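You operate a simulated robot arm through the tools that you are given. There is no shell and no other tool.

You are at the controls of a simulated robot arm. One attempt, no reset.

JOB
Set the controls near the top of the packing counter. At the end: the sealer lever is set to down; the heat dial is turned to 4; the sealer switch is switched off; the funnel is set to over the seat; whatever was shut is shut again. Leave all else as you found it, and nothing knocked over. The funnel goes clockwise seen from above, to its stop. The sealer lever goes to its stop.

Only the result counts: the job must be done as asked and must still hold three seconds after the hand-in. Knocking over, shifting, dropping, spilling or breaking anything else fails it.

ROBOT AND FRAMES
A 6-joint arm with a two-finger parallel gripper, fixed in place. Base frame: the origin is at the foot of the arm, x ahead of it, y to its left, z up. Readings come in m, degrees, newtons and seconds.
With the tool pointing down near the work surface it reaches from about 0.22 to 0.58 m from the base axis. Its first joint turns from -166.0 to 166.0 degrees. Payload 1.5 kg.
Tool frame: the origin (TCP) lies between the finger pads and is the grasp point; the fingertips stand 0.03 m ahead of it; z points along the fingers, y is the line along which they close. The gripper opens to 0.08 m. The fingers are 0.017 m wide and 0.012 m thick; the gripper's body (0.04 by 0.082 m) begins 0.08 m behind the TCP.
Orientation is told as [roll, pitch, yaw] about the base's x, y, z axes, in that order, counted from this pose: with the fingers straight down and closing along the base's y, the tool's x points along the base's -x, its y along +y and its z along -z.

CONTROLS
- The arm moves only by the tool jog_arm. Its argument "motion" is a list that holds one entry, the list of rows, each a list of 7 numbers: the finger opening in m, from 0 to 0.08, then the shift along the base's x, y, z in units of 50 mm (1.0 is 50 mm), then the turn, a rotation vector about the base's x, y, z in units of 4 degrees (1.0 is 4 degrees). In form: [[[claw, x, y, z, ax, ay, az], ...]]. A call has 1 to 20 rows; each row shifts and turns the commanded pose from where the row before left it. A call with a number of a shift or a turn outside -1 to 1 is refused whole. A row lasts 0.2 s, in which the tool goes at most 0.05 m and 8.6 degrees; a call with a longer step from one row to the next is refused whole, and so is a gripper value outside its range. Where a pose cannot be reached the arm comes as near as it can. A force on the tool above 40 N (or 10 N above the force at the start of the call, whichever is more), or a blocked arm, ends the call early, and 0.2 s more pass. Each finger travels about 0.072 m/s and halts on what it meets, pressing with about 41 N; the grip force reading is that of the motor and also rises with nothing between the fingers. The clock runs only during rows and for 0.2 s after the last one: add rows that do not move to give the fingers time. The reply holds the time, the measured pose of the TCP, the force on the tool along the base axes, the opening and the grip force, in the units named above and with some noise, with the torque about the TCP (base axes, N m) and any sound that the robot's microphone picked up.
- Cameras (640 x 400 px; columns grow to the right, rows downward): "scene" is fixed at [0.0509, 0.6516, 0.8445]; the picture's right is [-0.68, -0.74, 0.00], its down [-0.50, 0.46, -0.73] and it looks along [0.54, -0.50, -0.68] (base axes); focal length 337 px, centre (320, 200). "wrist" rides on the gripper at [0.072, -0.007, -0.122] in the tool frame; the picture's right is [0.09, 1.00, 0.00], its down [-0.84, 0.08, -0.54] and it looks along [-0.54, 0.05, 0.84] (tool axes); focal length 238 px, centre (320, 200).
- snapshot(camera): a new picture of that camera. No time passes.
- probe_pixels(camera, pixels): for up to 12 pixels [column, row] of the newest picture of that camera ("zoom" is the newest enlarged one), the place [x, y, z] in the base frame of the surface seen there, good to about 0.003 m. No time passes.
- zoom(camera, box): a new picture of the part [left, top, right, bottom] of that camera's present view, enlarged. No time passes.
- job_done(): hands the job in; it is judged then, once.

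Leave the gripper open and the arm clear of the work at the hand-in unless told otherwise.

The tools are called after "Call:" as name(argument=value, ...) on one line, values as JSON. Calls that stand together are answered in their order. jog_arm: Moves the arm, as the interface text tells. Its arguments: {"type":"object","properties":{"motion":{"type":"array"}},"required":["motion"]} The other tools are called the same way: snapshot (camera) takes a picture; probe_pixels (camera, pixels) gives the place of the surface under pixels of a picture; zoom (camera, box) takes an enlarged picture of a part of a camera's view; job_done () hands the job in.

At the start:

```text
time_s: 0.0
ee_pos: [0.2687, 0.1112, 0.5121]
orientation: [0.1, 0.0, 0.0]
wrist_force: [-0.5, -0.3, -0.4]
wrist_torque: [0.0, 0.0, 0.02]
opening: 0.0802
grip_force: 0.1
```

scene: 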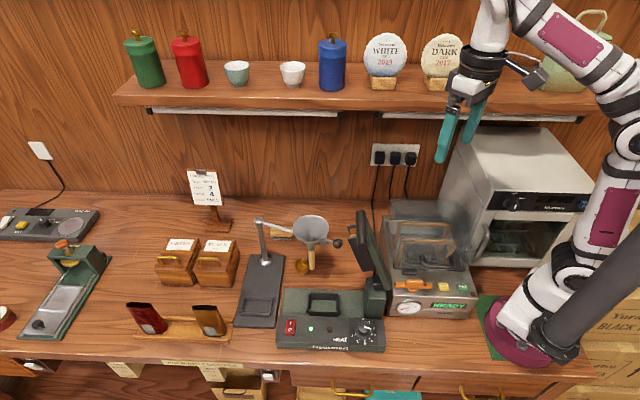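
wrist: 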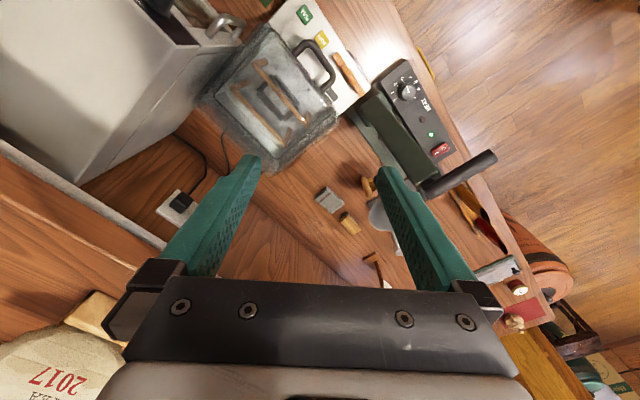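

I see the sealer (dark green, with a raised lever) near (335,290), and the funnel on a stand near (310,235). I'll zoom in on both for details.

Call:
zoom(camera="scene", box=[230, 190, 410, 360])

Call:
zoom(camera="wrist", box=[320, 40, 540, 260])

Call:
zoom(camera="scene", box=[160, 160, 260, 240])

```text
2.35 times, centred on (320, 275) of scene
```

zoom: 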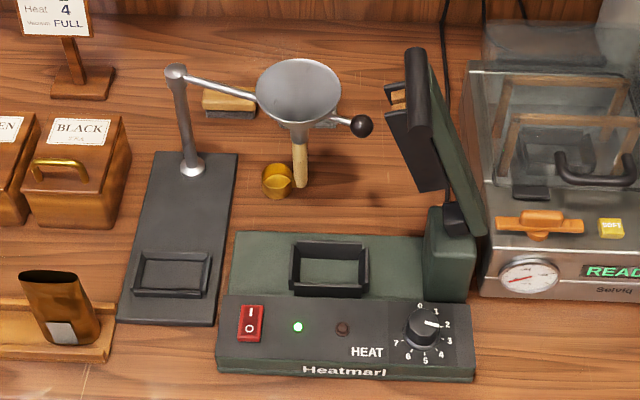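

```text
1.82 times, centred on (430, 150) of wrist
```

zoom: 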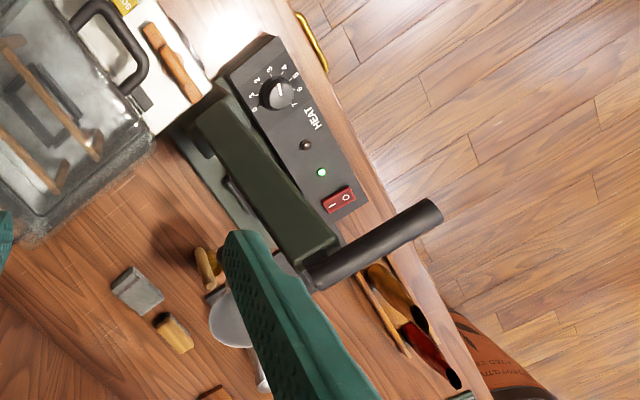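

```text
5.00 times, centred on (210, 200) of scene
```

zoom: 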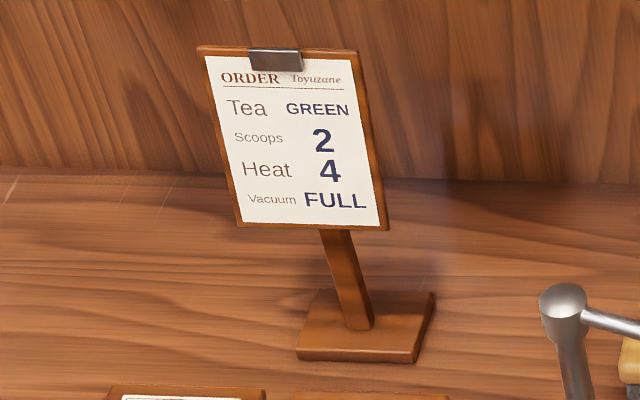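

The order card confirms heat 4. Next I'll zoom on the sealer and funnel again so I can probe their geometry.

Call:
zoom(camera="scene", box=[230, 190, 410, 360])

Call:
probe_pixels(camera="zoom", pixels=[[421, 325], [436, 324], [250, 313], [249, 328], [340, 328], [297, 327], [176, 72], [192, 165], [298, 90], [361, 126], [300, 180], [335, 120]])

Call:
probe_pixels(camera="zoom", pixels=[[414, 60], [400, 120], [432, 185], [440, 100], [465, 200], [448, 260], [330, 270], [240, 240], [220, 365], [470, 375], [170, 275], [130, 310]])

Call:
probe_pixels(camera="zoom", pixels=[[420, 305], [437, 311], [447, 324], [451, 341], [443, 354], [425, 360], [408, 355], [396, 343], [388, 345], [455, 365], [395, 305], [412, 340]])

```text
2.35 times, centred on (320, 275) of scene
```

zoom: 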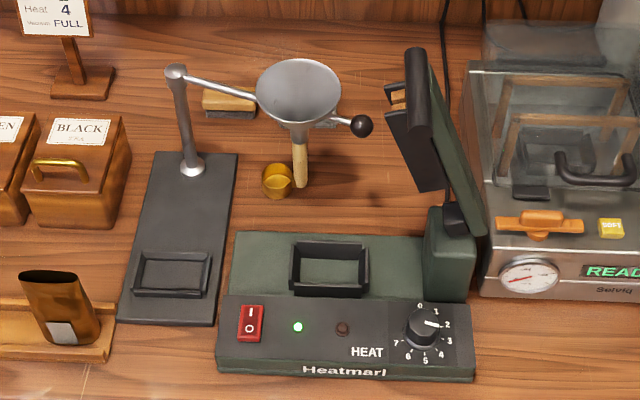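

```text
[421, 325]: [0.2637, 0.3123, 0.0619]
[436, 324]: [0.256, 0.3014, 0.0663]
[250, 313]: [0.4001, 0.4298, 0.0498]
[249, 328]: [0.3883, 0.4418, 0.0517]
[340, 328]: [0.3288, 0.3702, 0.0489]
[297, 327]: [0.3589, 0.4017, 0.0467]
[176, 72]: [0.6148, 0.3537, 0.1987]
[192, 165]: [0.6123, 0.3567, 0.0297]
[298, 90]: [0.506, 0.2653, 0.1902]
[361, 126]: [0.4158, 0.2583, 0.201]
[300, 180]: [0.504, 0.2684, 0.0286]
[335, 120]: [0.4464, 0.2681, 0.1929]
```

```text
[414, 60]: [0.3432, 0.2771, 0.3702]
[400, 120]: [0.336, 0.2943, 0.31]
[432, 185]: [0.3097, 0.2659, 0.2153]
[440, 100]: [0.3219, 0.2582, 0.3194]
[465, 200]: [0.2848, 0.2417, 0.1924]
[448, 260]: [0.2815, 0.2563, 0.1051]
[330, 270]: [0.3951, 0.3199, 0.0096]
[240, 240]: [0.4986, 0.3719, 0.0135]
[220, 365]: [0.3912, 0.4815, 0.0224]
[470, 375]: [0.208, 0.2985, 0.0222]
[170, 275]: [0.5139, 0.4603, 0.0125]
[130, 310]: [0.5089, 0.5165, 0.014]
```

```text
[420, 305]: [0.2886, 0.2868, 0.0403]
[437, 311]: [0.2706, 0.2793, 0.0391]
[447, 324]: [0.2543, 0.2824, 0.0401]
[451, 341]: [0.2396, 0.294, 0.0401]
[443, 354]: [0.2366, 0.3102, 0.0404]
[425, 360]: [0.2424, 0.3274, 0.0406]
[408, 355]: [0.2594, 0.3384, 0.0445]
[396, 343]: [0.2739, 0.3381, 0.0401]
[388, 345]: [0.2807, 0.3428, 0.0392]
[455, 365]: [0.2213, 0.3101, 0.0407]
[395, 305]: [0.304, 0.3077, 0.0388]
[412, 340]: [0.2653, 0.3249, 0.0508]
```

Next I'll look closer at the lever, the switch and the dial.

Call:
zoom(camera="scene", box=[335, 200, 405, 290])

Call:
probe_pixels(camera="zoom", pixels=[[200, 75], [260, 60], [215, 150], [250, 200], [290, 280], [340, 150], [400, 200], [450, 300], [320, 60], [180, 230], [440, 360], [460, 240]])

Call:
zoom(camera="scene", box=[270, 300, 400, 360])

Call:
probe_pixels(camera="zoom", pixels=[[70, 100], [98, 80], [105, 105], [95, 125], [90, 150], [460, 120], [475, 130], [430, 150], [455, 170], [490, 165], [470, 185], [400, 180]])

Call:
zoom(camera="scene", box=[245, 205, 345, 285])

Call:
probe_pixels(camera="zoom", pixels=[[82, 85], [200, 115], [260, 110], [430, 105], [340, 65], [345, 155], [340, 190], [490, 180], [560, 195], [588, 200], [350, 250], [120, 250]])

```text
4.44 times, centred on (370, 245) of scene
```

zoom: 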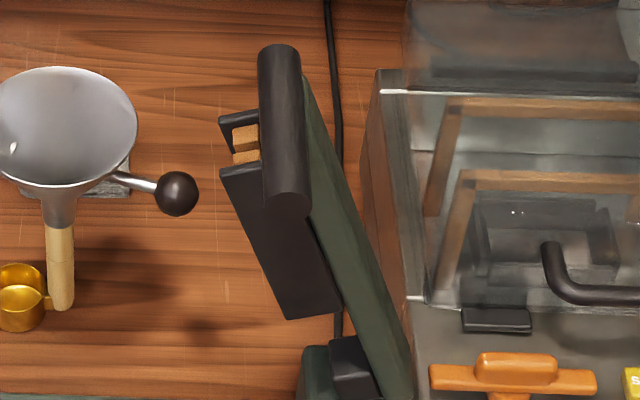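

```text
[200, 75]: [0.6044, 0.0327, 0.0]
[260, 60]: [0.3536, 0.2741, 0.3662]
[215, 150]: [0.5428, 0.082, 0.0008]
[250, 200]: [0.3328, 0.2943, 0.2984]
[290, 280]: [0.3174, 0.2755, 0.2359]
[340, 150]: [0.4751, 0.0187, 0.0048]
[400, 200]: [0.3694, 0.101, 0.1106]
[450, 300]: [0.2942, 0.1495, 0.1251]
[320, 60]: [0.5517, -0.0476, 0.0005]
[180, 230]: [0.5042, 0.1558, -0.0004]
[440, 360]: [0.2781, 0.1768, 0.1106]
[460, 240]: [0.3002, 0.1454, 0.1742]
```

```text
4.92 times, centred on (335, 330) of scene
```

zoom: 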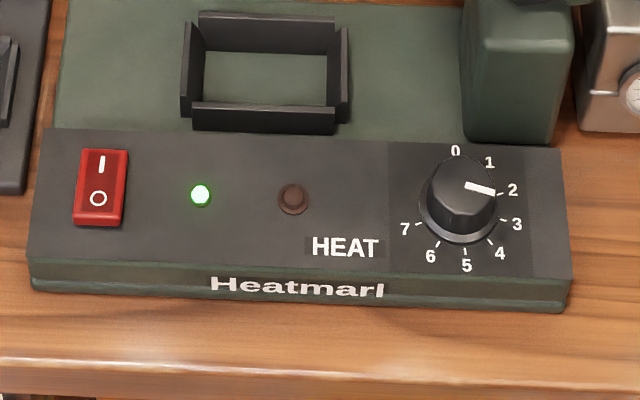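

```text
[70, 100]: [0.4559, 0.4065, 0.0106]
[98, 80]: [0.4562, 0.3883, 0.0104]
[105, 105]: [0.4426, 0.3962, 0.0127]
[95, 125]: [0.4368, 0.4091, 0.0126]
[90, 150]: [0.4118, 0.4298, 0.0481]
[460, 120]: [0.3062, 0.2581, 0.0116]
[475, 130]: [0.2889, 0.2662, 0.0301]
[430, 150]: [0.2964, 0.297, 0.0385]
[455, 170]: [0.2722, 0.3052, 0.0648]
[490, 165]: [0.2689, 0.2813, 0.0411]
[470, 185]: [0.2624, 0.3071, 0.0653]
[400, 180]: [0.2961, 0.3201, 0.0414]
```

```text
5.00 times, centred on (295, 245) of scene
```

zoom: 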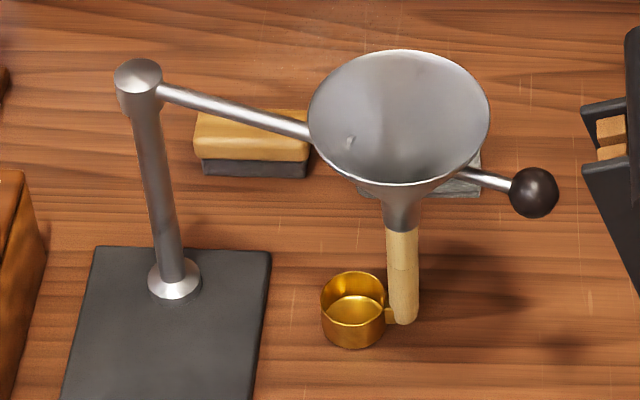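

```text
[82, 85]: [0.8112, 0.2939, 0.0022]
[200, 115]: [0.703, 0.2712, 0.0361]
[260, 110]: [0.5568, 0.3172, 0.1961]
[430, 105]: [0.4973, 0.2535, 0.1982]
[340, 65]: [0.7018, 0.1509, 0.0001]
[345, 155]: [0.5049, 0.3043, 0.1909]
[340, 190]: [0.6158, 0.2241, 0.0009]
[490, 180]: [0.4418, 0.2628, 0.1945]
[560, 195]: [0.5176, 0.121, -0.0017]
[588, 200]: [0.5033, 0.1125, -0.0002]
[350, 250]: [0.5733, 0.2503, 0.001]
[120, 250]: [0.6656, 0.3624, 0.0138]
```

The panel runs at 45°. Next I'll probe the switch corners, the dial pointer, and the lever handle, which the wrist camera sees at about (425,188)–(490,157).

Call:
zoom(camera="scene", box=[270, 300, 400, 360])

Call:
probe_pixels(camera="zoom", pixels=[[82, 154], [124, 154], [78, 219], [118, 221], [101, 180], [98, 200], [100, 214], [468, 184], [493, 190], [445, 185], [70, 240], [140, 190]])

Call:
snapshot(camera="wrist")

Call:
probe_pixels(camera="wrist", pixels=[[430, 187], [460, 172], [488, 158], [425, 180], [400, 160], [385, 130], [370, 105], [375, 150], [415, 165], [440, 190], [407, 92], [380, 95]])

```text
4.92 times, centred on (335, 330) of scene
```

zoom: 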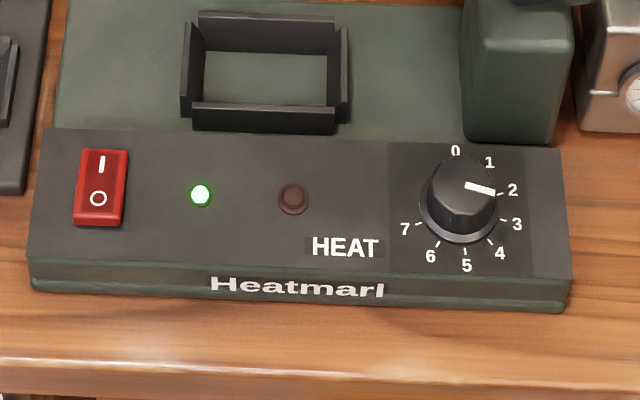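

```text
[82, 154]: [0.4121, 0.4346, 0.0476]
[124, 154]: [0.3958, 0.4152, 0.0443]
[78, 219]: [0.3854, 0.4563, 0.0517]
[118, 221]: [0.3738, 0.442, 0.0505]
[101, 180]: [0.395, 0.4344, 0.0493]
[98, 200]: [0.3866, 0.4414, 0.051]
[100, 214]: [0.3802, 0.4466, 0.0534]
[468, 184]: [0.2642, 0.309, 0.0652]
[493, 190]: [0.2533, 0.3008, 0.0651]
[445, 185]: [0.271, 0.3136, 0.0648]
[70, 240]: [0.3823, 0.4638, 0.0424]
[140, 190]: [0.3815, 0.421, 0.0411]
```

```text
taken
```

wrist: 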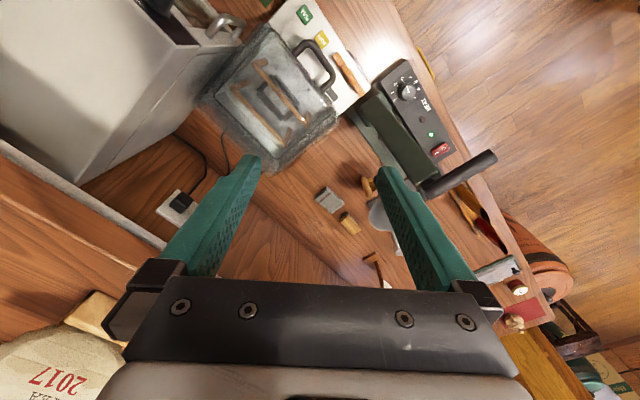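

```text
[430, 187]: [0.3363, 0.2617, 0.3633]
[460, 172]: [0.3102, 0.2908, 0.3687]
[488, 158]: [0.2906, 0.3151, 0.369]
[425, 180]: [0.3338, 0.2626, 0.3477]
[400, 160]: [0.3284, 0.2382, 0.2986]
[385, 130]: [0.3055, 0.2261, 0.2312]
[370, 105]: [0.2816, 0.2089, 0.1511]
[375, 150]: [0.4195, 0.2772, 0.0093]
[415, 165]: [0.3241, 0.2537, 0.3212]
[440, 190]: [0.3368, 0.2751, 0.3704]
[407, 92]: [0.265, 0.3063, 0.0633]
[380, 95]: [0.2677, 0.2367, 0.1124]
```

Here is what the readings show:
- **Switch:** its O end is at about (0.384, 0.445, 0.052).
- **Lever:** the handle is at z≈0.36, and it leans about 70° up.
- **Dial:** it needs a closer view.

I'll do the switch first, because the lowered lever would come near it. This move closes the fingers, yaws −45° and goes high over the counter to about (0.34, 0.39).

Call:
jog_arm(motion=[[[0, 0.119, 0.465, 0, 0, 0, -0.9375], [0, 0.119, 0.465, 0, 0, 0, -0.9375], [0, 0.119, 0.465, 0, 0, 0, -0.9375], [0, 0.119, 0.465, 0, 0, 0, -0.9375], [0, 0.119, 0.465, 0, 0, 0, -0.9375], [0, 0.119, 0.465, 0, 0, 0, -0.9375], [0, 0.119, 0.465, 0, 0, 0, -0.9375], [0, 0.119, 0.465, 0, 0, 0, -0.9375], [0, 0.119, 0.465, 0, 0, 0, -0.9375], [0, 0.119, 0.465, 0, 0, 0, -0.9375], [0, 0.119, 0.465, 0, 0, 0, -0.9375], [0, 0.119, 0.465, 0, 0, 0, -0.9375]]])

```text
time_s: 2.6
ee_pos: [0.2931, 0.3376, 0.4381]
orientation: [0.2, -0.1, -45.1]
wrist_force: [0.2, 0.0, -0.4]
wrist_torque: [-0.01, 0.02, 0.0]
opening: 0.0
grip_force: 21.0
out of reach, approached as far as the arm can: row 3, 4, 5, 6, 7, 8, 9, 10, 11, 12
```

The arm came up against its reach limit at that height. I'll check the picture before moving on.

Call:
snapshot(camera="scene")

Call:
snapshot(camera="wrist")

```text
taken
```

scene: 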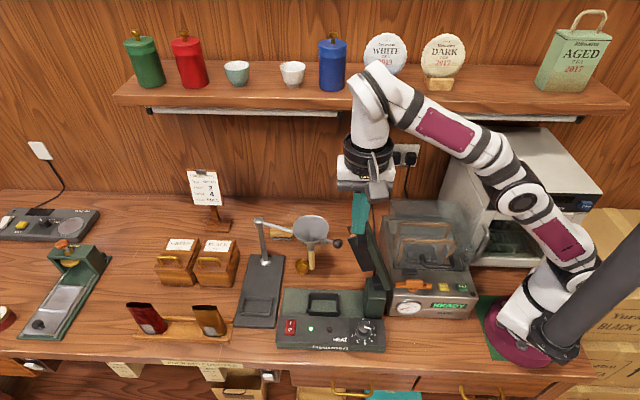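

```text
taken
```

wrist: 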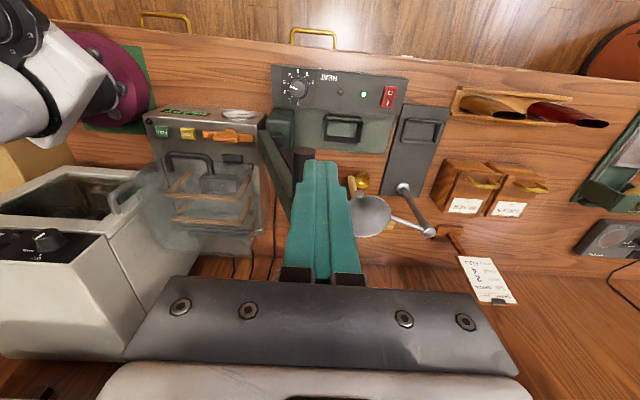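

The arm is nearly stretched out. With the lever up, the forearm could hit it while reaching for the switch, so I'll lower the lever first. This small inward step checks where the commanded pose stands.

Call:
jog_arm(motion=[[[0.05, -0.2, -0.2, 0, 0, 0, 0]]])

```text
time_s: 3.0
ee_pos: [0.2827, 0.3278, 0.4357]
orientation: [0.0, 0.1, -45.1]
wrist_force: [0.0, -0.8, -0.5]
wrist_torque: [-0.02, 0.0, 0.03]
opening: 0.0503
grip_force: 0.5
```

The commanded pose follows the actual pose, which helps. Next I'll move over the lever handle's centre at (0.307, 0.307) with the fingers straddling it, and look before descending.

Call:
jog_arm(motion=[[[0.05, 0.243, -0.208, 0, 0, 0, 0], [0.05, 0.243, -0.208, 0, 0, 0, 0], [0.05, 0, 0, 0, 0, 0, 0]]])

Call:
snapshot(camera="wrist")

Call:
zoom(camera="scene", box=[300, 140, 440, 300])

```text
time_s: 3.8
ee_pos: [0.3086, 0.308, 0.4346]
orientation: [0.1, 0.0, -45.1]
wrist_force: [-1.3, 0.4, -0.5]
wrist_torque: [-0.03, -0.03, -0.01]
opening: 0.0501
grip_force: 0.0
```

```text
taken
```

wrist: 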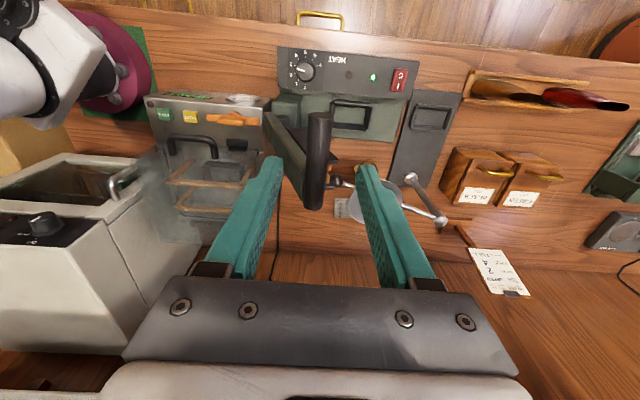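

```text
2.50 times, centred on (370, 220) of scene
```

zoom: 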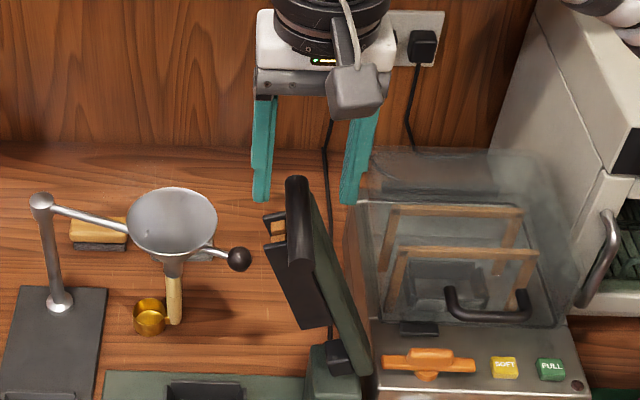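

The fingers straddle the handle, which runs from (320,118) to (314,205) in the wrist view. I'll probe it to fix the descent.

Call:
probe_pixels(camera="wrist", pixels=[[319, 120], [317, 150], [314, 180], [314, 200], [276, 160], [360, 170], [303, 150], [295, 130], [280, 110], [300, 170]])

```text
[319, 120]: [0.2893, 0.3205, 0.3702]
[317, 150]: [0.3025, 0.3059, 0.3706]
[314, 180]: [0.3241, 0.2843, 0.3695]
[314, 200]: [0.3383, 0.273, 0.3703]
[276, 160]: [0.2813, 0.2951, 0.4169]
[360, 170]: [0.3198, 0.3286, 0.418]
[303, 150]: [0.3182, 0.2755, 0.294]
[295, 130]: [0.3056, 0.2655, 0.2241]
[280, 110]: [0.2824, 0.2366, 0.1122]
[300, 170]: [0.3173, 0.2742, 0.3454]
```

The handle spans v≈−0.022…+0.046 at s≈0.43. A plain vertical push would run out of reach. So I'll push the lever's back face with the closed fingertips, with the tool tilted about 40° outward. First I'll close the fingers, step back inward above the lever, then tilt.

Call:
jog_arm(motion=[[[0, -0.076, -0.4265, 0.1, 0, 0, 0], [0, -0.076, -0.4265, 0, 0, 0, 0], [0, -0.076, -0.4265, 0, 0, 0, 0], [0, -0.076, -0.4265, 0, 0, 0, 0], [0, 0, 0, 0, 0.884, -0.884, 0], [0, 0, 0, 0, 0.884, -0.884, 0], [0, 0, 0, 0, 0.884, -0.884, 0], [0, 0, 0, 0, 0.884, -0.884, 0], [0, 0, 0, 0, 0.884, -0.884, 0], [0, 0, 0, 0, 0.884, -0.884, 0], [0, 0, 0, 0, 0.884, -0.884, 0], [0, 0, 0, 0, 0.884, -0.884, 0], [0, 0, 0, 0, 0, 0, 0]]])

Call:
snapshot(camera="wrist")

Call:
snapshot(camera="scene")

```text
time_s: 6.6
ee_pos: [0.2916, 0.2224, 0.4402]
orientation: [40.1, 0.1, -45.1]
wrist_force: [-0.6, 0.0, 0.3]
wrist_torque: [-0.01, 0.02, -0.01]
opening: 0.0001
grip_force: 21.5
```

```text
taken
```

wrist: 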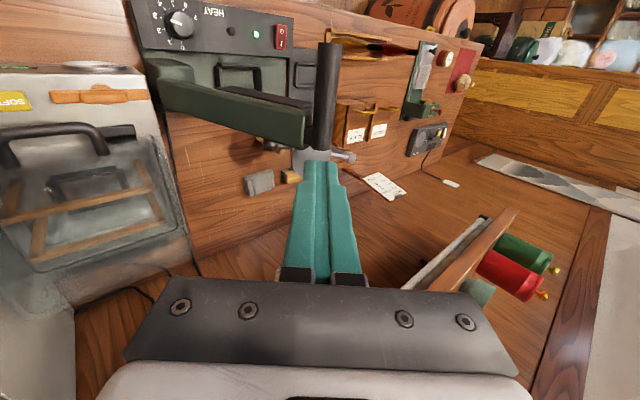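

```text
taken
```

scene: 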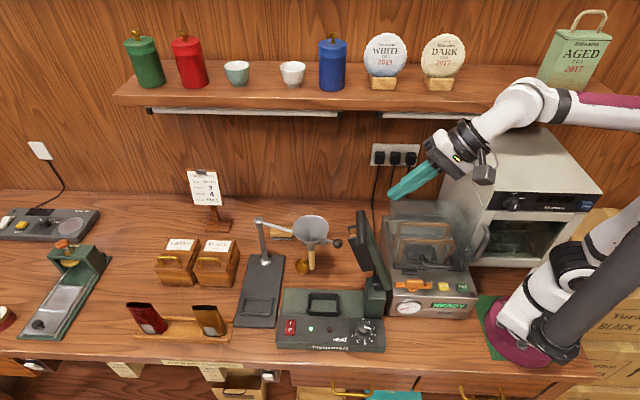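

The tool is tilted 40°. I'll probe the lever arm's back face, (165,95) to (300,130) in the wrist view, to find its width.

Call:
probe_pixels(camera="wrist", pixels=[[300, 112], [302, 125], [300, 140], [270, 105], [270, 120], [270, 134], [220, 95], [220, 110], [220, 122], [180, 87], [330, 60], [324, 140]])

```text
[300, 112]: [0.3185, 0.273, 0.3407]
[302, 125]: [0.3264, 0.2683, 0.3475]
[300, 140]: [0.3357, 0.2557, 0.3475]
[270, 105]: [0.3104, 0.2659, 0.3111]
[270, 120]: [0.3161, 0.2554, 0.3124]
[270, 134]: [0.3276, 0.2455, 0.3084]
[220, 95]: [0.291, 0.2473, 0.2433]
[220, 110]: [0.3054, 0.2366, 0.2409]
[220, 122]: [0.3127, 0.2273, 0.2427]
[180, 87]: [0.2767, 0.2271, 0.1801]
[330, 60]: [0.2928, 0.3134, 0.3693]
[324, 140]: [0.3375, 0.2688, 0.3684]
```

The arm's back face spans v 0.031–0.059, so I'll aim at v≈0.045. Next I'll descend behind it and push the lever outward along its arc in small rows, then check.

Call:
jog_arm(motion=[[[0, -0.056, 0.056, -0.862, 0, 0, 0], [0, 0, 0, -0.862, 0, 0, 0], [0, 0.085, 0.085, -0.28, 0, 0, 0], [0, 0.085, 0.085, -0.28, 0, 0, 0], [0, 0.226, 0.226, -0.137, 0, 0, 0], [0, 0.226, 0.226, -0.137, 0, 0, 0], [0, 0.208, 0.208, -0.193, 0, 0, 0], [0, 0.208, 0.208, -0.193, 0, 0, 0]]])

Call:
zoom(camera="scene", box=[260, 140, 440, 360])

```text
time_s: 8.4
ee_pos: [0.3388, 0.2762, 0.2933]
orientation: [40.2, 0.0, -44.9]
wrist_force: [-0.6, -0.2, -0.4]
wrist_torque: [-0.02, 0.02, 0.0]
opening: 0.0
grip_force: 21.3
```

```text
1.82 times, centred on (350, 250) of scene
```

zoom: 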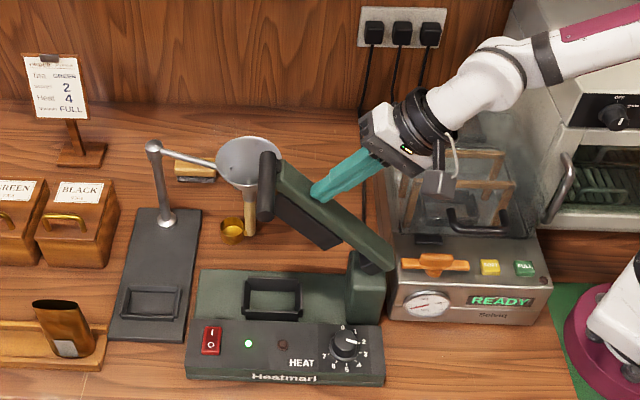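

The lever is moving smoothly, now about 45° up. I'll keep following the arc down.

Call:
jog_arm(motion=[[[0, 0.245, 0.245, -0.153, 0, 0, 0], [0, 0.245, 0.245, -0.153, 0, 0, 0], [0, 0.214, 0.214, -0.2, 0, 0, 0], [0, 0.214, 0.214, -0.2, 0, 0, 0], [0, 0.113, 0.113, -0.31, 0, 0, 0], [0, 0.113, 0.113, -0.31, 0, 0, 0], [0, 0.075, 0.075, -0.33, 0, 0, 0], [0, 0.075, 0.075, -0.33, 0, 0, 0]]])

Call:
zoom(camera="scene", box=[260, 140, 440, 360])

```text
time_s: 10.2
ee_pos: [0.4075, 0.3414, 0.1939]
orientation: [40.2, 0.0, -44.9]
wrist_force: [1.0, 0.3, -0.3]
wrist_torque: [0.01, -0.02, -0.01]
opening: 0.0001
grip_force: 21.6
```

```text
1.82 times, centred on (350, 250) of scene
```

zoom: 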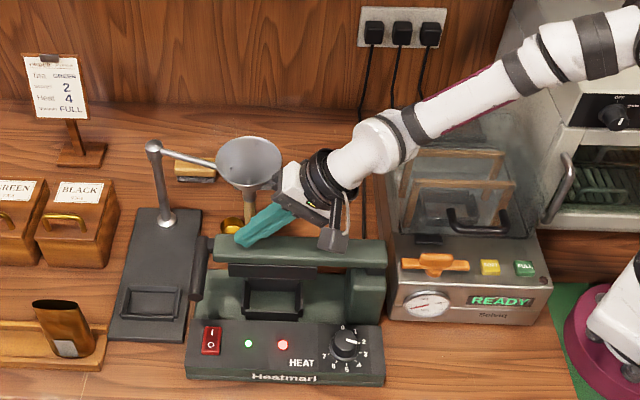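

A red light came on, so the lever is close to down. I'll press further down in small steps until it meets its stop.

Call:
jog_arm(motion=[[[0, 0.02, 0.02, -0.2, 0, 0, 0], [0, 0.02, 0.02, -0.2, 0, 0, 0], [0, 0.01, 0.01, -0.2, 0, 0, 0], [0, 0, 0, -0.2, 0, 0, 0], [0, 0, 0, -0.1, 0, 0, 0], [0, 0, 0, -0.1, 0, 0, 0]]])

Call:
zoom(camera="scene", box=[260, 140, 440, 360])

```text
time_s: 10.7
ee_pos: [0.4098, 0.3425, 0.1859]
orientation: [40.5, 0.0, -45.0]
wrist_force: [-8.7, -7.0, 13.9]
wrist_torque: [-0.11, 0.17, -0.01]
opening: 0.0
grip_force: 21.6
stopped in row 2: the force on the tool passed its limit at 66 N (the readings are from after the stop); the commanded pose is now the measured one
```

```text
1.82 times, centred on (350, 250) of scene
```

zoom: 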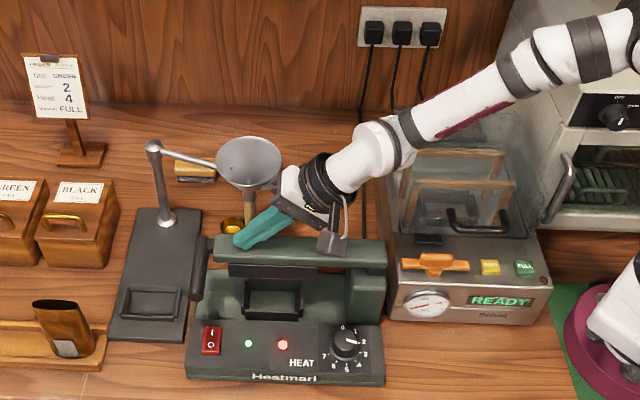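

The lever met a hard stop at about 66 N. I'll back off along the tool axis and check that it stays down.

Call:
jog_arm(motion=[[[0, -0.2, -0.2, 0.35, 0, 0, 0], [0, -0.4, -0.4, 0.7, 0, 0, 0], [0, -0.4, -0.4, 0.7, 0, 0, 0], [0, -0.4, -0.4, 0.6, 0, 0, 0], [0, 0, 0, 0, 0, 0, 0], [0, 0, 0, 0, 0, 0, 0], [0, 0, 0, 0, 0, 0, 0]]])

Call:
zoom(camera="scene", box=[260, 200, 400, 360])

Call:
snapshot(camera="wrist")

```text
time_s: 12.3
ee_pos: [0.3374, 0.2744, 0.3046]
orientation: [40.3, 0.0, -44.9]
wrist_force: [-0.6, 0.6, -1.5]
wrist_torque: [0.04, 0.0, -0.01]
opening: 0.0001
grip_force: 21.6
```

```text
2.50 times, centred on (330, 280) of scene
```

zoom: 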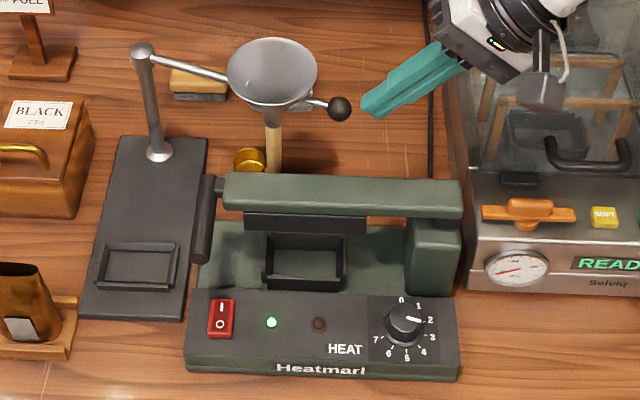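

```text
taken
```

wrist: 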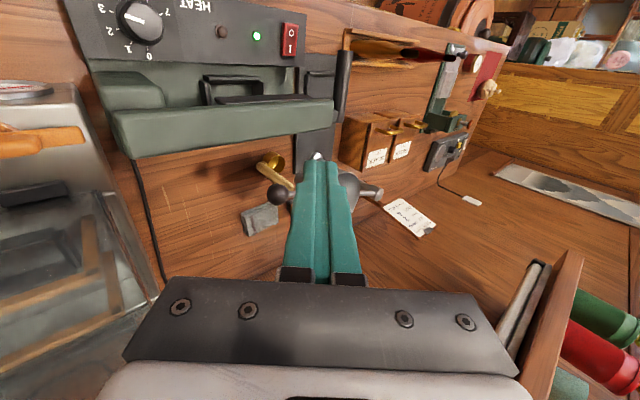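

The lever stays low but the red light went out. I'll probe the lever's top surface to see whether it rose at all.

Call:
probe_pixels(camera="zoom", pixels=[[235, 182], [300, 185], [380, 188], [450, 192], [208, 183], [200, 255], [235, 200], [450, 212], [250, 220], [360, 225], [270, 240], [340, 245]])

Call:
zoom(camera="scene", box=[290, 250, 380, 320])

```text
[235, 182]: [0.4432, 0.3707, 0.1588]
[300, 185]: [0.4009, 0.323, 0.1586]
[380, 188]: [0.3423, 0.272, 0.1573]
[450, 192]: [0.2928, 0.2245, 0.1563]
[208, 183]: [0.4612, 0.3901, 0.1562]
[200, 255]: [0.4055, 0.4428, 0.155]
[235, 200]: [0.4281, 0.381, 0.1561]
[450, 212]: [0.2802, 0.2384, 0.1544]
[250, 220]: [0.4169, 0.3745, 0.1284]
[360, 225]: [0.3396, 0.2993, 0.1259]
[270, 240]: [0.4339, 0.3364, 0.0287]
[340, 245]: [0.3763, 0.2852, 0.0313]
```

```text
5.71 times, centred on (335, 285) of scene
```

zoom: 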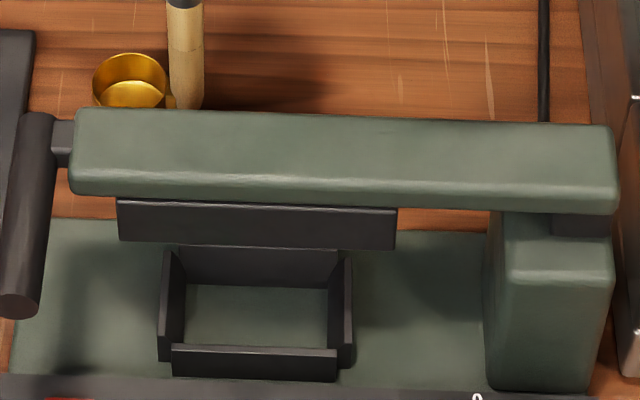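

The lever's top reads almost level, z≈0.158 all along. I'll probe more points to see whether any slope is left.

Call:
probe_pixels(camera="zoom", pixels=[[100, 140], [120, 140], [140, 145], [160, 145], [200, 150], [250, 150], [450, 160], [500, 160], [530, 160], [560, 165], [580, 165], [595, 165]])

Call:
probe_pixels(camera="wrist", pixels=[[325, 110], [310, 112], [290, 116], [270, 118], [250, 120], [220, 124], [200, 126], [180, 130], [160, 132], [140, 135], [130, 136], [340, 100]])

```text
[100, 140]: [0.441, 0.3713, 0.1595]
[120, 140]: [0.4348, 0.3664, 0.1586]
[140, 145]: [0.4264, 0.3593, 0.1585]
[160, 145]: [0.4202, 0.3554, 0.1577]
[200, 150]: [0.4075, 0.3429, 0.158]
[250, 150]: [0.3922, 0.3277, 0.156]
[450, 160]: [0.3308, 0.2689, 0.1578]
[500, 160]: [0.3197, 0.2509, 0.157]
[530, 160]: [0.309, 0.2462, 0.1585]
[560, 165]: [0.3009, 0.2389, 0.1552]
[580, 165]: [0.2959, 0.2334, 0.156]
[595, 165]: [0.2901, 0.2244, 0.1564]
```

```text
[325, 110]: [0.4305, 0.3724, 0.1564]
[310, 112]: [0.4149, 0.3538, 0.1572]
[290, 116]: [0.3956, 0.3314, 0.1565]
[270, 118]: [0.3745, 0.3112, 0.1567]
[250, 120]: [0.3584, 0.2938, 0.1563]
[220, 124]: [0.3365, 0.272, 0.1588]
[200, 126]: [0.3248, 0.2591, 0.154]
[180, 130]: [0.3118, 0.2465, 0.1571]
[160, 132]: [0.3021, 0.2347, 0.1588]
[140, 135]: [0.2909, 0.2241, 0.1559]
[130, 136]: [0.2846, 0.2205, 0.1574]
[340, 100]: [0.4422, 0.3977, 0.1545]
```

The lever reads level along its whole length, so it's on its down stop. Next is the switch's O end, at v≈−0.046, s≈0.586. I'll keep the 40° tilt and approach along the tool axis, passing under and inside the lever handle (s 0.588–0.612, z 0.133–0.157). I'll stop about 2 cm short to look.

Call:
jog_arm(motion=[[[0, -0.345, 0.509, 0, 0, 0, 0], [0, -0.345, 0.509, 0, 0, 0, 0], [0, -0.345, 0.509, 0, 0, 0, 0], [0, 0.108, 0.108, -0.66, 0, 0, 0], [0, 0.108, 0.108, -0.66, 0, 0, 0], [0, 0.108, 0.108, -0.66, 0, 0, 0], [0, 0.318, 0.318, -0.5375, 0, 0, 0], [0, 0.318, 0.318, -0.5375, 0, 0, 0], [0, 0.318, 0.318, -0.5375, 0, 0, 0], [0, 0.318, 0.318, -0.5375, 0, 0, 0], [0, 0, 0, 0, 0, 0, 0]]])

Call:
snapshot(camera="wrist")

Call:
zoom(camera="scene", box=[260, 200, 420, 360])

```text
time_s: 14.7
ee_pos: [0.3779, 0.4405, 0.1176]
orientation: [39.9, 0.0, -45.0]
wrist_force: [0.0, -0.6, 0.2]
wrist_torque: [0.01, 0.02, 0.04]
opening: 0.0
grip_force: 21.2
out of reach, approached as far as the arm can: row 7, 8, 10
```

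```text
taken
```

wrist: 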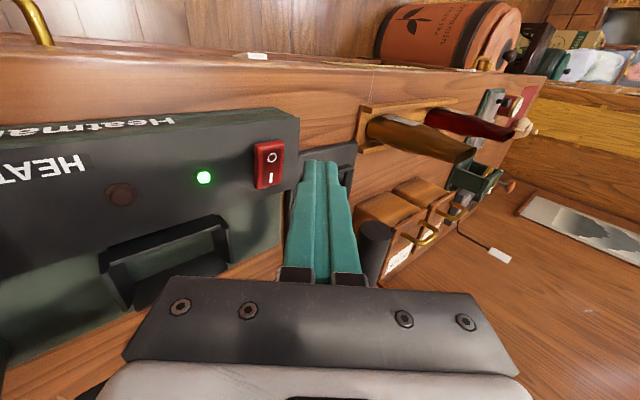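

```text
2.50 times, centred on (340, 280) of scene
```

zoom: 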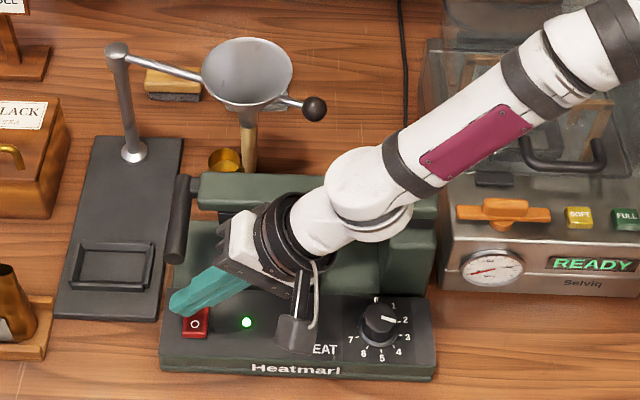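

The tip ended slightly high, at TCP (0.378, 0.4405, 0.118). I'll lower it gently towards the O end of the rocker and check.

Call:
jog_arm(motion=[[[0, -0.03, -0.015, -0.2, 0, 0, 0], [0, -0.03, -0.015, -0.2, 0, 0, 0], [0, 0, 0, -0.1, 0, 0, 0], [0, 0, 0, 0, 0, 0, 0]]])

Call:
zoom(camera="scene", box=[260, 280, 340, 360])

Call:
snapshot(camera="wrist")

```text
time_s: 15.7
ee_pos: [0.3871, 0.4492, 0.1032]
orientation: [40.0, 0.0, -45.0]
wrist_force: [-1.1, -0.9, 0.1]
wrist_torque: [0.0, -0.02, 0.02]
opening: 0.0
grip_force: 21.1
out of reach, approached as far as the arm can: row 1, 2
```

```text
5.00 times, centred on (300, 320) of scene
```

zoom: 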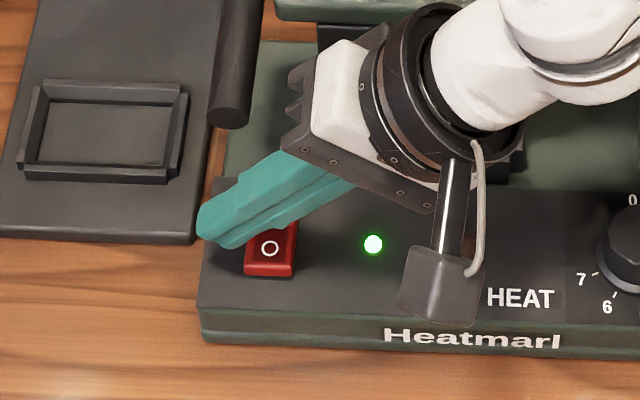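

```text
taken
```

wrist: 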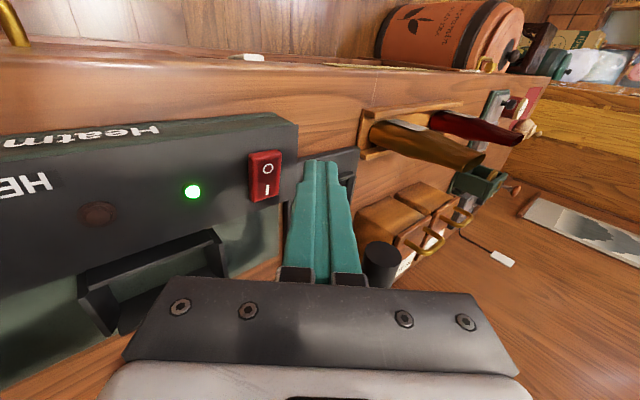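

The 40° tilt pushes the arm off its path (a joint limit at close range). I'll back off a little, cut the tilt to about 25°, and lean the tool about 8° forward so the gripper stays clear of the handle's end.

Call:
jog_arm(motion=[[[0, -0.25, -0.25, 0.4, 0, 0, 0], [0, -0.25, -0.25, 0.4, 0, 0, 0], [0, -0.03, 0.03, 0, -0.813, 0.247, 0], [0, -0.03, 0.03, 0, -0.813, 0.247, 0], [0, -0.03, 0.03, 0, -0.813, 0.247, 0], [0, 0, 0, 0, -0.813, 0.247, 0], [0, 0, 0, 0, -0.813, 0.247, 0], [0, 0, 0, 0, 0, 0, 0]]])

Call:
zoom(camera="scene", box=[260, 240, 380, 360])

```text
time_s: 17.5
ee_pos: [0.3648, 0.4252, 0.1454]
orientation: [29.2, -7.4, -45.0]
wrist_force: [-0.4, -0.7, 0.7]
wrist_torque: [0.01, 0.04, 0.03]
opening: 0.0001
grip_force: 21.5
out of reach, approached as far as the arm can: row 1, 3, 4
```

```text
3.33 times, centred on (320, 300) of scene
```

zoom: 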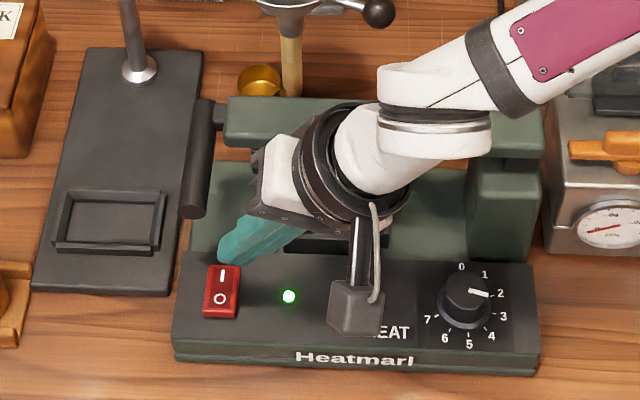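

Now the tilt is about 29° with the forward lean. I'll move the tip down and out toward the O end, stopping about 1 cm above it.

Call:
jog_arm(motion=[[[0, 0.064, 0.106, -0.25, 0, 0, 0], [0, 0.064, 0.106, -0.25, 0, 0, 0], [0, 0.064, 0.106, -0.25, 0, 0, 0], [0, 0.064, 0.106, -0.25, 0, 0, 0], [0, 0, 0, 0, 0, 0, 0]]])

Call:
zoom(camera="scene", box=[260, 280, 340, 360])

Call:
snapshot(camera="wrist")

```text
time_s: 18.7
ee_pos: [0.3788, 0.4456, 0.0962]
orientation: [29.3, -7.4, -45.1]
wrist_force: [-0.1, -0.4, -0.8]
wrist_torque: [0.05, 0.02, -0.01]
opening: 0.0001
grip_force: 21.8
```

```text
5.00 times, centred on (300, 320) of scene
```

zoom: 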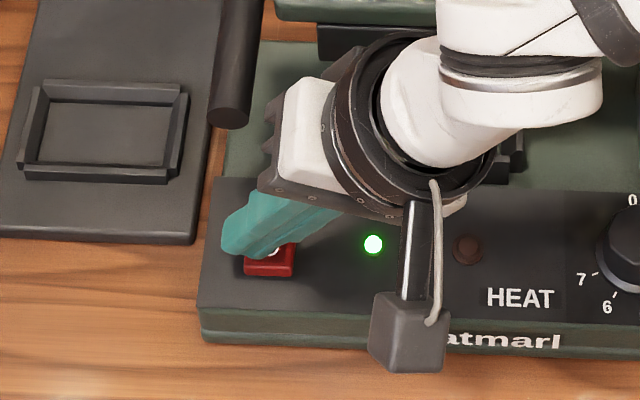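

```text
taken
```

wrist: 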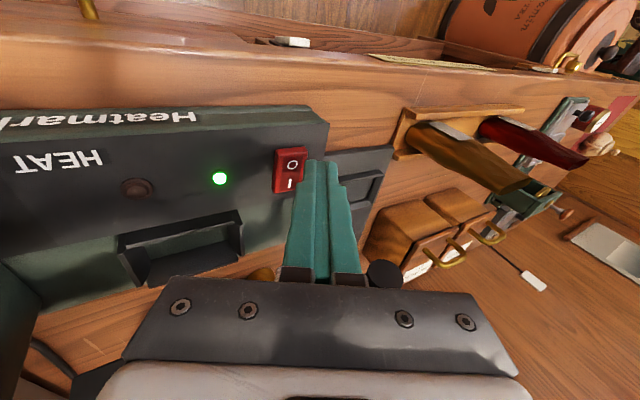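

The tip is about 1 cm above the O end. I'll press down in fine steps.

Call:
jog_arm(motion=[[[0, -0.03, 0.03, -0.1, 0, 0, 0], [0, 0, 0, -0.1, 0, 0, 0], [0, 0, 0, -0.06, 0, 0, 0], [0, 0, 0, -0.06, 0, 0, 0], [0, 0, 0, -0.06, 0, 0, 0]]])

Call:
zoom(camera="scene", box=[260, 280, 340, 360])

```text
time_s: 19.9
ee_pos: [0.3764, 0.4478, 0.0784]
orientation: [29.4, -7.3, -45.1]
wrist_force: [-11.7, -13.6, 22.0]
wrist_torque: [-0.48, 0.12, -0.16]
opening: 0.0002
grip_force: 21.7
```

```text
5.00 times, centred on (300, 320) of scene
```

zoom: 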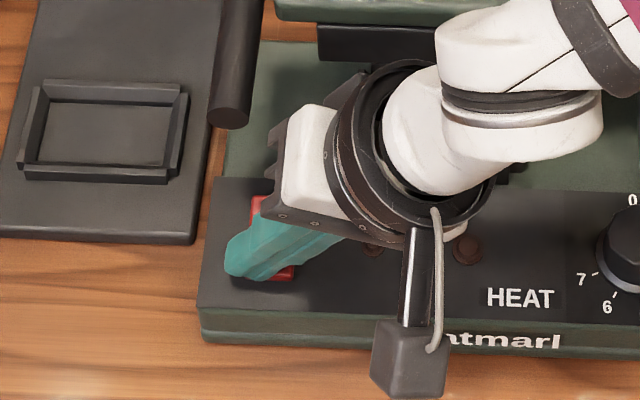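

The green light went out, so the switch has flipped to off. I'll back off the way I came and confirm.

Call:
jog_arm(motion=[[[0, -0.03, -0.06, 0.2, 0, 0, 0], [0, -0.1, -0.14, 0.4, 0, 0, 0], [0, -0.1, -0.14, 0.5, 0, 0, 0], [0, -0.2, -0.2, 0.7, 0, 0, 0], [0, -0.2, -0.2, 0.8, 0, 0, 0], [0, -0.3, -0.3, 0.8, 0, 0, 0], [0, -0.3, -0.3, 0.8, 0, 0, 0], [0, -0.3, -0.3, 0.5, 0, 0, 0]]])

Call:
zoom(camera="scene", box=[260, 230, 400, 360])

Call:
snapshot(camera="wrist")

```text
time_s: 21.7
ee_pos: [0.2992, 0.3654, 0.3112]
orientation: [29.2, -7.4, -45.0]
wrist_force: [-0.5, -0.1, 0.1]
wrist_torque: [-0.01, 0.01, -0.02]
opening: 0.0
grip_force: 21.0
```

```text
3.08 times, centred on (330, 295) of scene
```

zoom: 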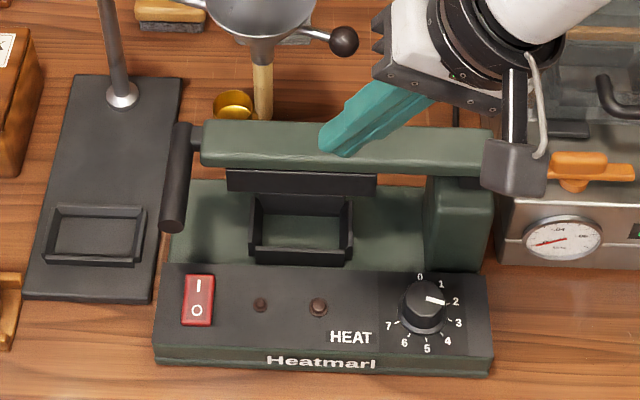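

```text
taken
```

wrist: 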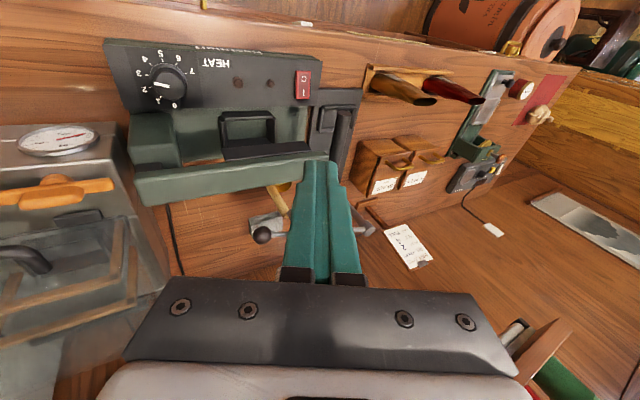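

The switch is off and both lights are dark. Next is the dial: I'll straighten the tool to vertical, yaw to −10°, and hover over the dial at (0.266, 0.3085) for an overhead look.

Call:
jog_arm(motion=[[[0.06, -0.13, -0.23, 0, 0.654, 0.654, 0], [0.06, -0.13, -0.23, 0, 0.654, 0.654, 0], [0.06, -0.13, -0.23, 0, -0.645, 0.645, 0], [0.06, -0.13, -0.23, 0, -0.645, 0.645, 0], [0.06, -0.13, -0.23, 0, -0.645, 0.645, 0], [0.06, 0, 0, 0, -0.645, 0.645, 0], [0.06, 0, 0, 0, -0.645, 0.645, 0], [0.06, 0, 0, 0, -0.645, 0.645, 0], [0.06, 0, 0, 0, -0.645, 0.645, 0], [0.06, 0, 0, 0, -0.645, 0.645, 0], [0.06, 0, 0, 0, 0, 0, 0.875], [0.06, 0, 0, 0, 0, 0, 0.875], [0.06, 0, 0, 0, 0, 0, 0.875], [0.06, 0, 0, 0, 0, 0, 0.875], [0.06, 0, 0, 0, 0, 0, 0.875], [0.06, 0, 0, 0, 0, 0, 0.875], [0.06, 0, 0, 0, 0, 0, 0.875], [0.06, 0, 0, 0, 0, 0, 0.875], [0.06, 0, 0, 0, 0, 0, 0.875], [0.06, 0, 0, 0, 0, 0, 0.875]]])

Call:
snapshot(camera="wrist")

```text
time_s: 25.9
ee_pos: [0.2669, 0.3084, 0.3128]
orientation: [0.2, 0.0, -10.0]
wrist_force: [-0.1, -0.6, -0.1]
wrist_torque: [0.0, 0.01, -0.03]
opening: 0.06
grip_force: 0.0
```

```text
taken
```

wrist: 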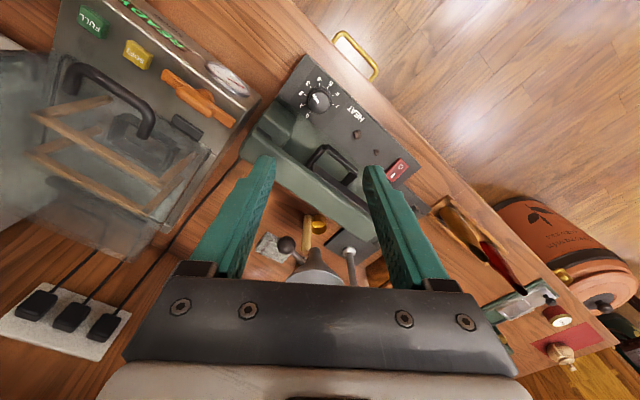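

Call:
zoom(camera="wrist", box=[278, 68, 358, 128])

Call:
zoom(camera="scene", box=[340, 300, 400, 350])

```text
6.67 times, centred on (318, 98) of wrist
```

zoom: 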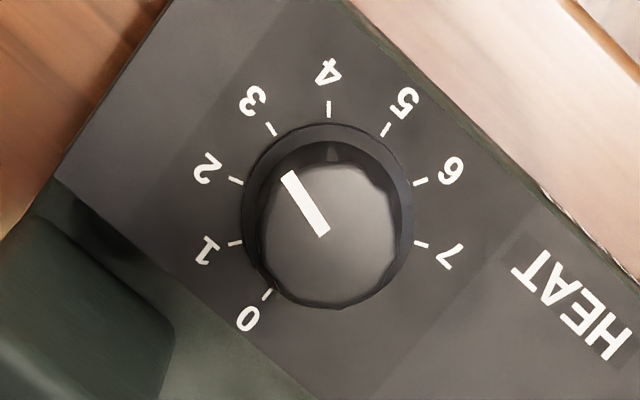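

```text
8.00 times, centred on (370, 325) of scene
```

zoom: 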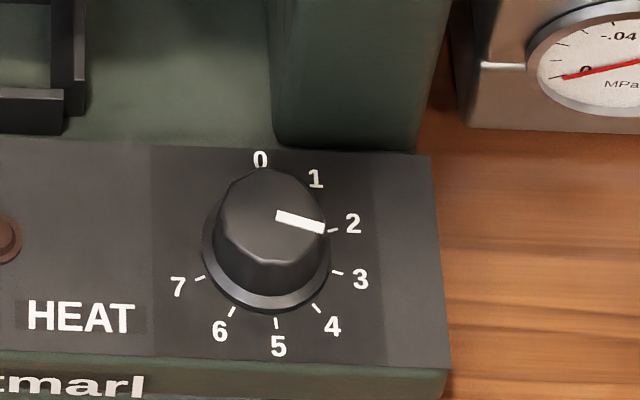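

The pointer sits near 3. I'll probe the pointer and the ticks to get exact angles in the base frame.

Call:
probe_pixels(camera="zoom", pixels=[[280, 217], [290, 220], [300, 222], [310, 225], [320, 228], [332, 231], [338, 272], [317, 308], [276, 322], [232, 311], [200, 277], [260, 158]])

Call:
zoom(camera="wrist", box=[278, 68, 358, 128])

Call:
probe_pixels(camera="zoom", pixels=[[323, 232], [315, 218], [307, 204], [298, 190], [290, 176], [267, 295], [235, 243], [237, 181], [271, 130], [328, 108], [386, 129], [420, 181]])

Call:
probe_pixels(camera="zoom", pixels=[[421, 244], [330, 290], [270, 235], [385, 235], [330, 170], [290, 275], [370, 275], [375, 190], [275, 200]])

```text
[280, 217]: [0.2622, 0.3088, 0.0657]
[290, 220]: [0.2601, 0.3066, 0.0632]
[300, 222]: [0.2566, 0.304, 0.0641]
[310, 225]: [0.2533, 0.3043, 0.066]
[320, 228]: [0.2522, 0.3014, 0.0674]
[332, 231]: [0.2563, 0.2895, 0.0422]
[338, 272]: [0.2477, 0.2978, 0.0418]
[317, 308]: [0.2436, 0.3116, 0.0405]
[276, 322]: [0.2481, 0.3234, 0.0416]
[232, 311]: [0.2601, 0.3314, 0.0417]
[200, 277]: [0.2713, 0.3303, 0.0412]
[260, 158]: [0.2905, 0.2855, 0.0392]
```

```text
6.67 times, centred on (318, 98) of wrist
```

zoom: 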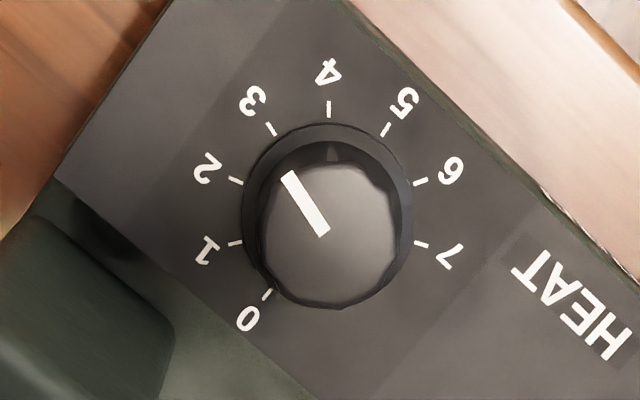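

```text
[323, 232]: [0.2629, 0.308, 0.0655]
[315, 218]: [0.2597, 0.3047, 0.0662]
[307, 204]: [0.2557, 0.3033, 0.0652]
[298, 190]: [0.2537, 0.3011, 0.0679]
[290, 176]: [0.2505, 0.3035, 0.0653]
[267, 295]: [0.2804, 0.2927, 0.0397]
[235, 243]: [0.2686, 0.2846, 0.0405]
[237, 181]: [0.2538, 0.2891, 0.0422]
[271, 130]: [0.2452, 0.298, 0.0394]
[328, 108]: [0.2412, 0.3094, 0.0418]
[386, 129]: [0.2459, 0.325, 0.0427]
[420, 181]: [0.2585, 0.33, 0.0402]
```

```text
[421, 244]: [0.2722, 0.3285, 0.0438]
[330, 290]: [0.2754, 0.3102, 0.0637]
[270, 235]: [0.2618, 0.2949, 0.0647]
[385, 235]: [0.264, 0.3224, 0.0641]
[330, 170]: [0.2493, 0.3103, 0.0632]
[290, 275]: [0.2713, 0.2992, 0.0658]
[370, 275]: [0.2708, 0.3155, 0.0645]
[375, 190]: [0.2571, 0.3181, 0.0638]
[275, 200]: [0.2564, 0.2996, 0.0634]
```

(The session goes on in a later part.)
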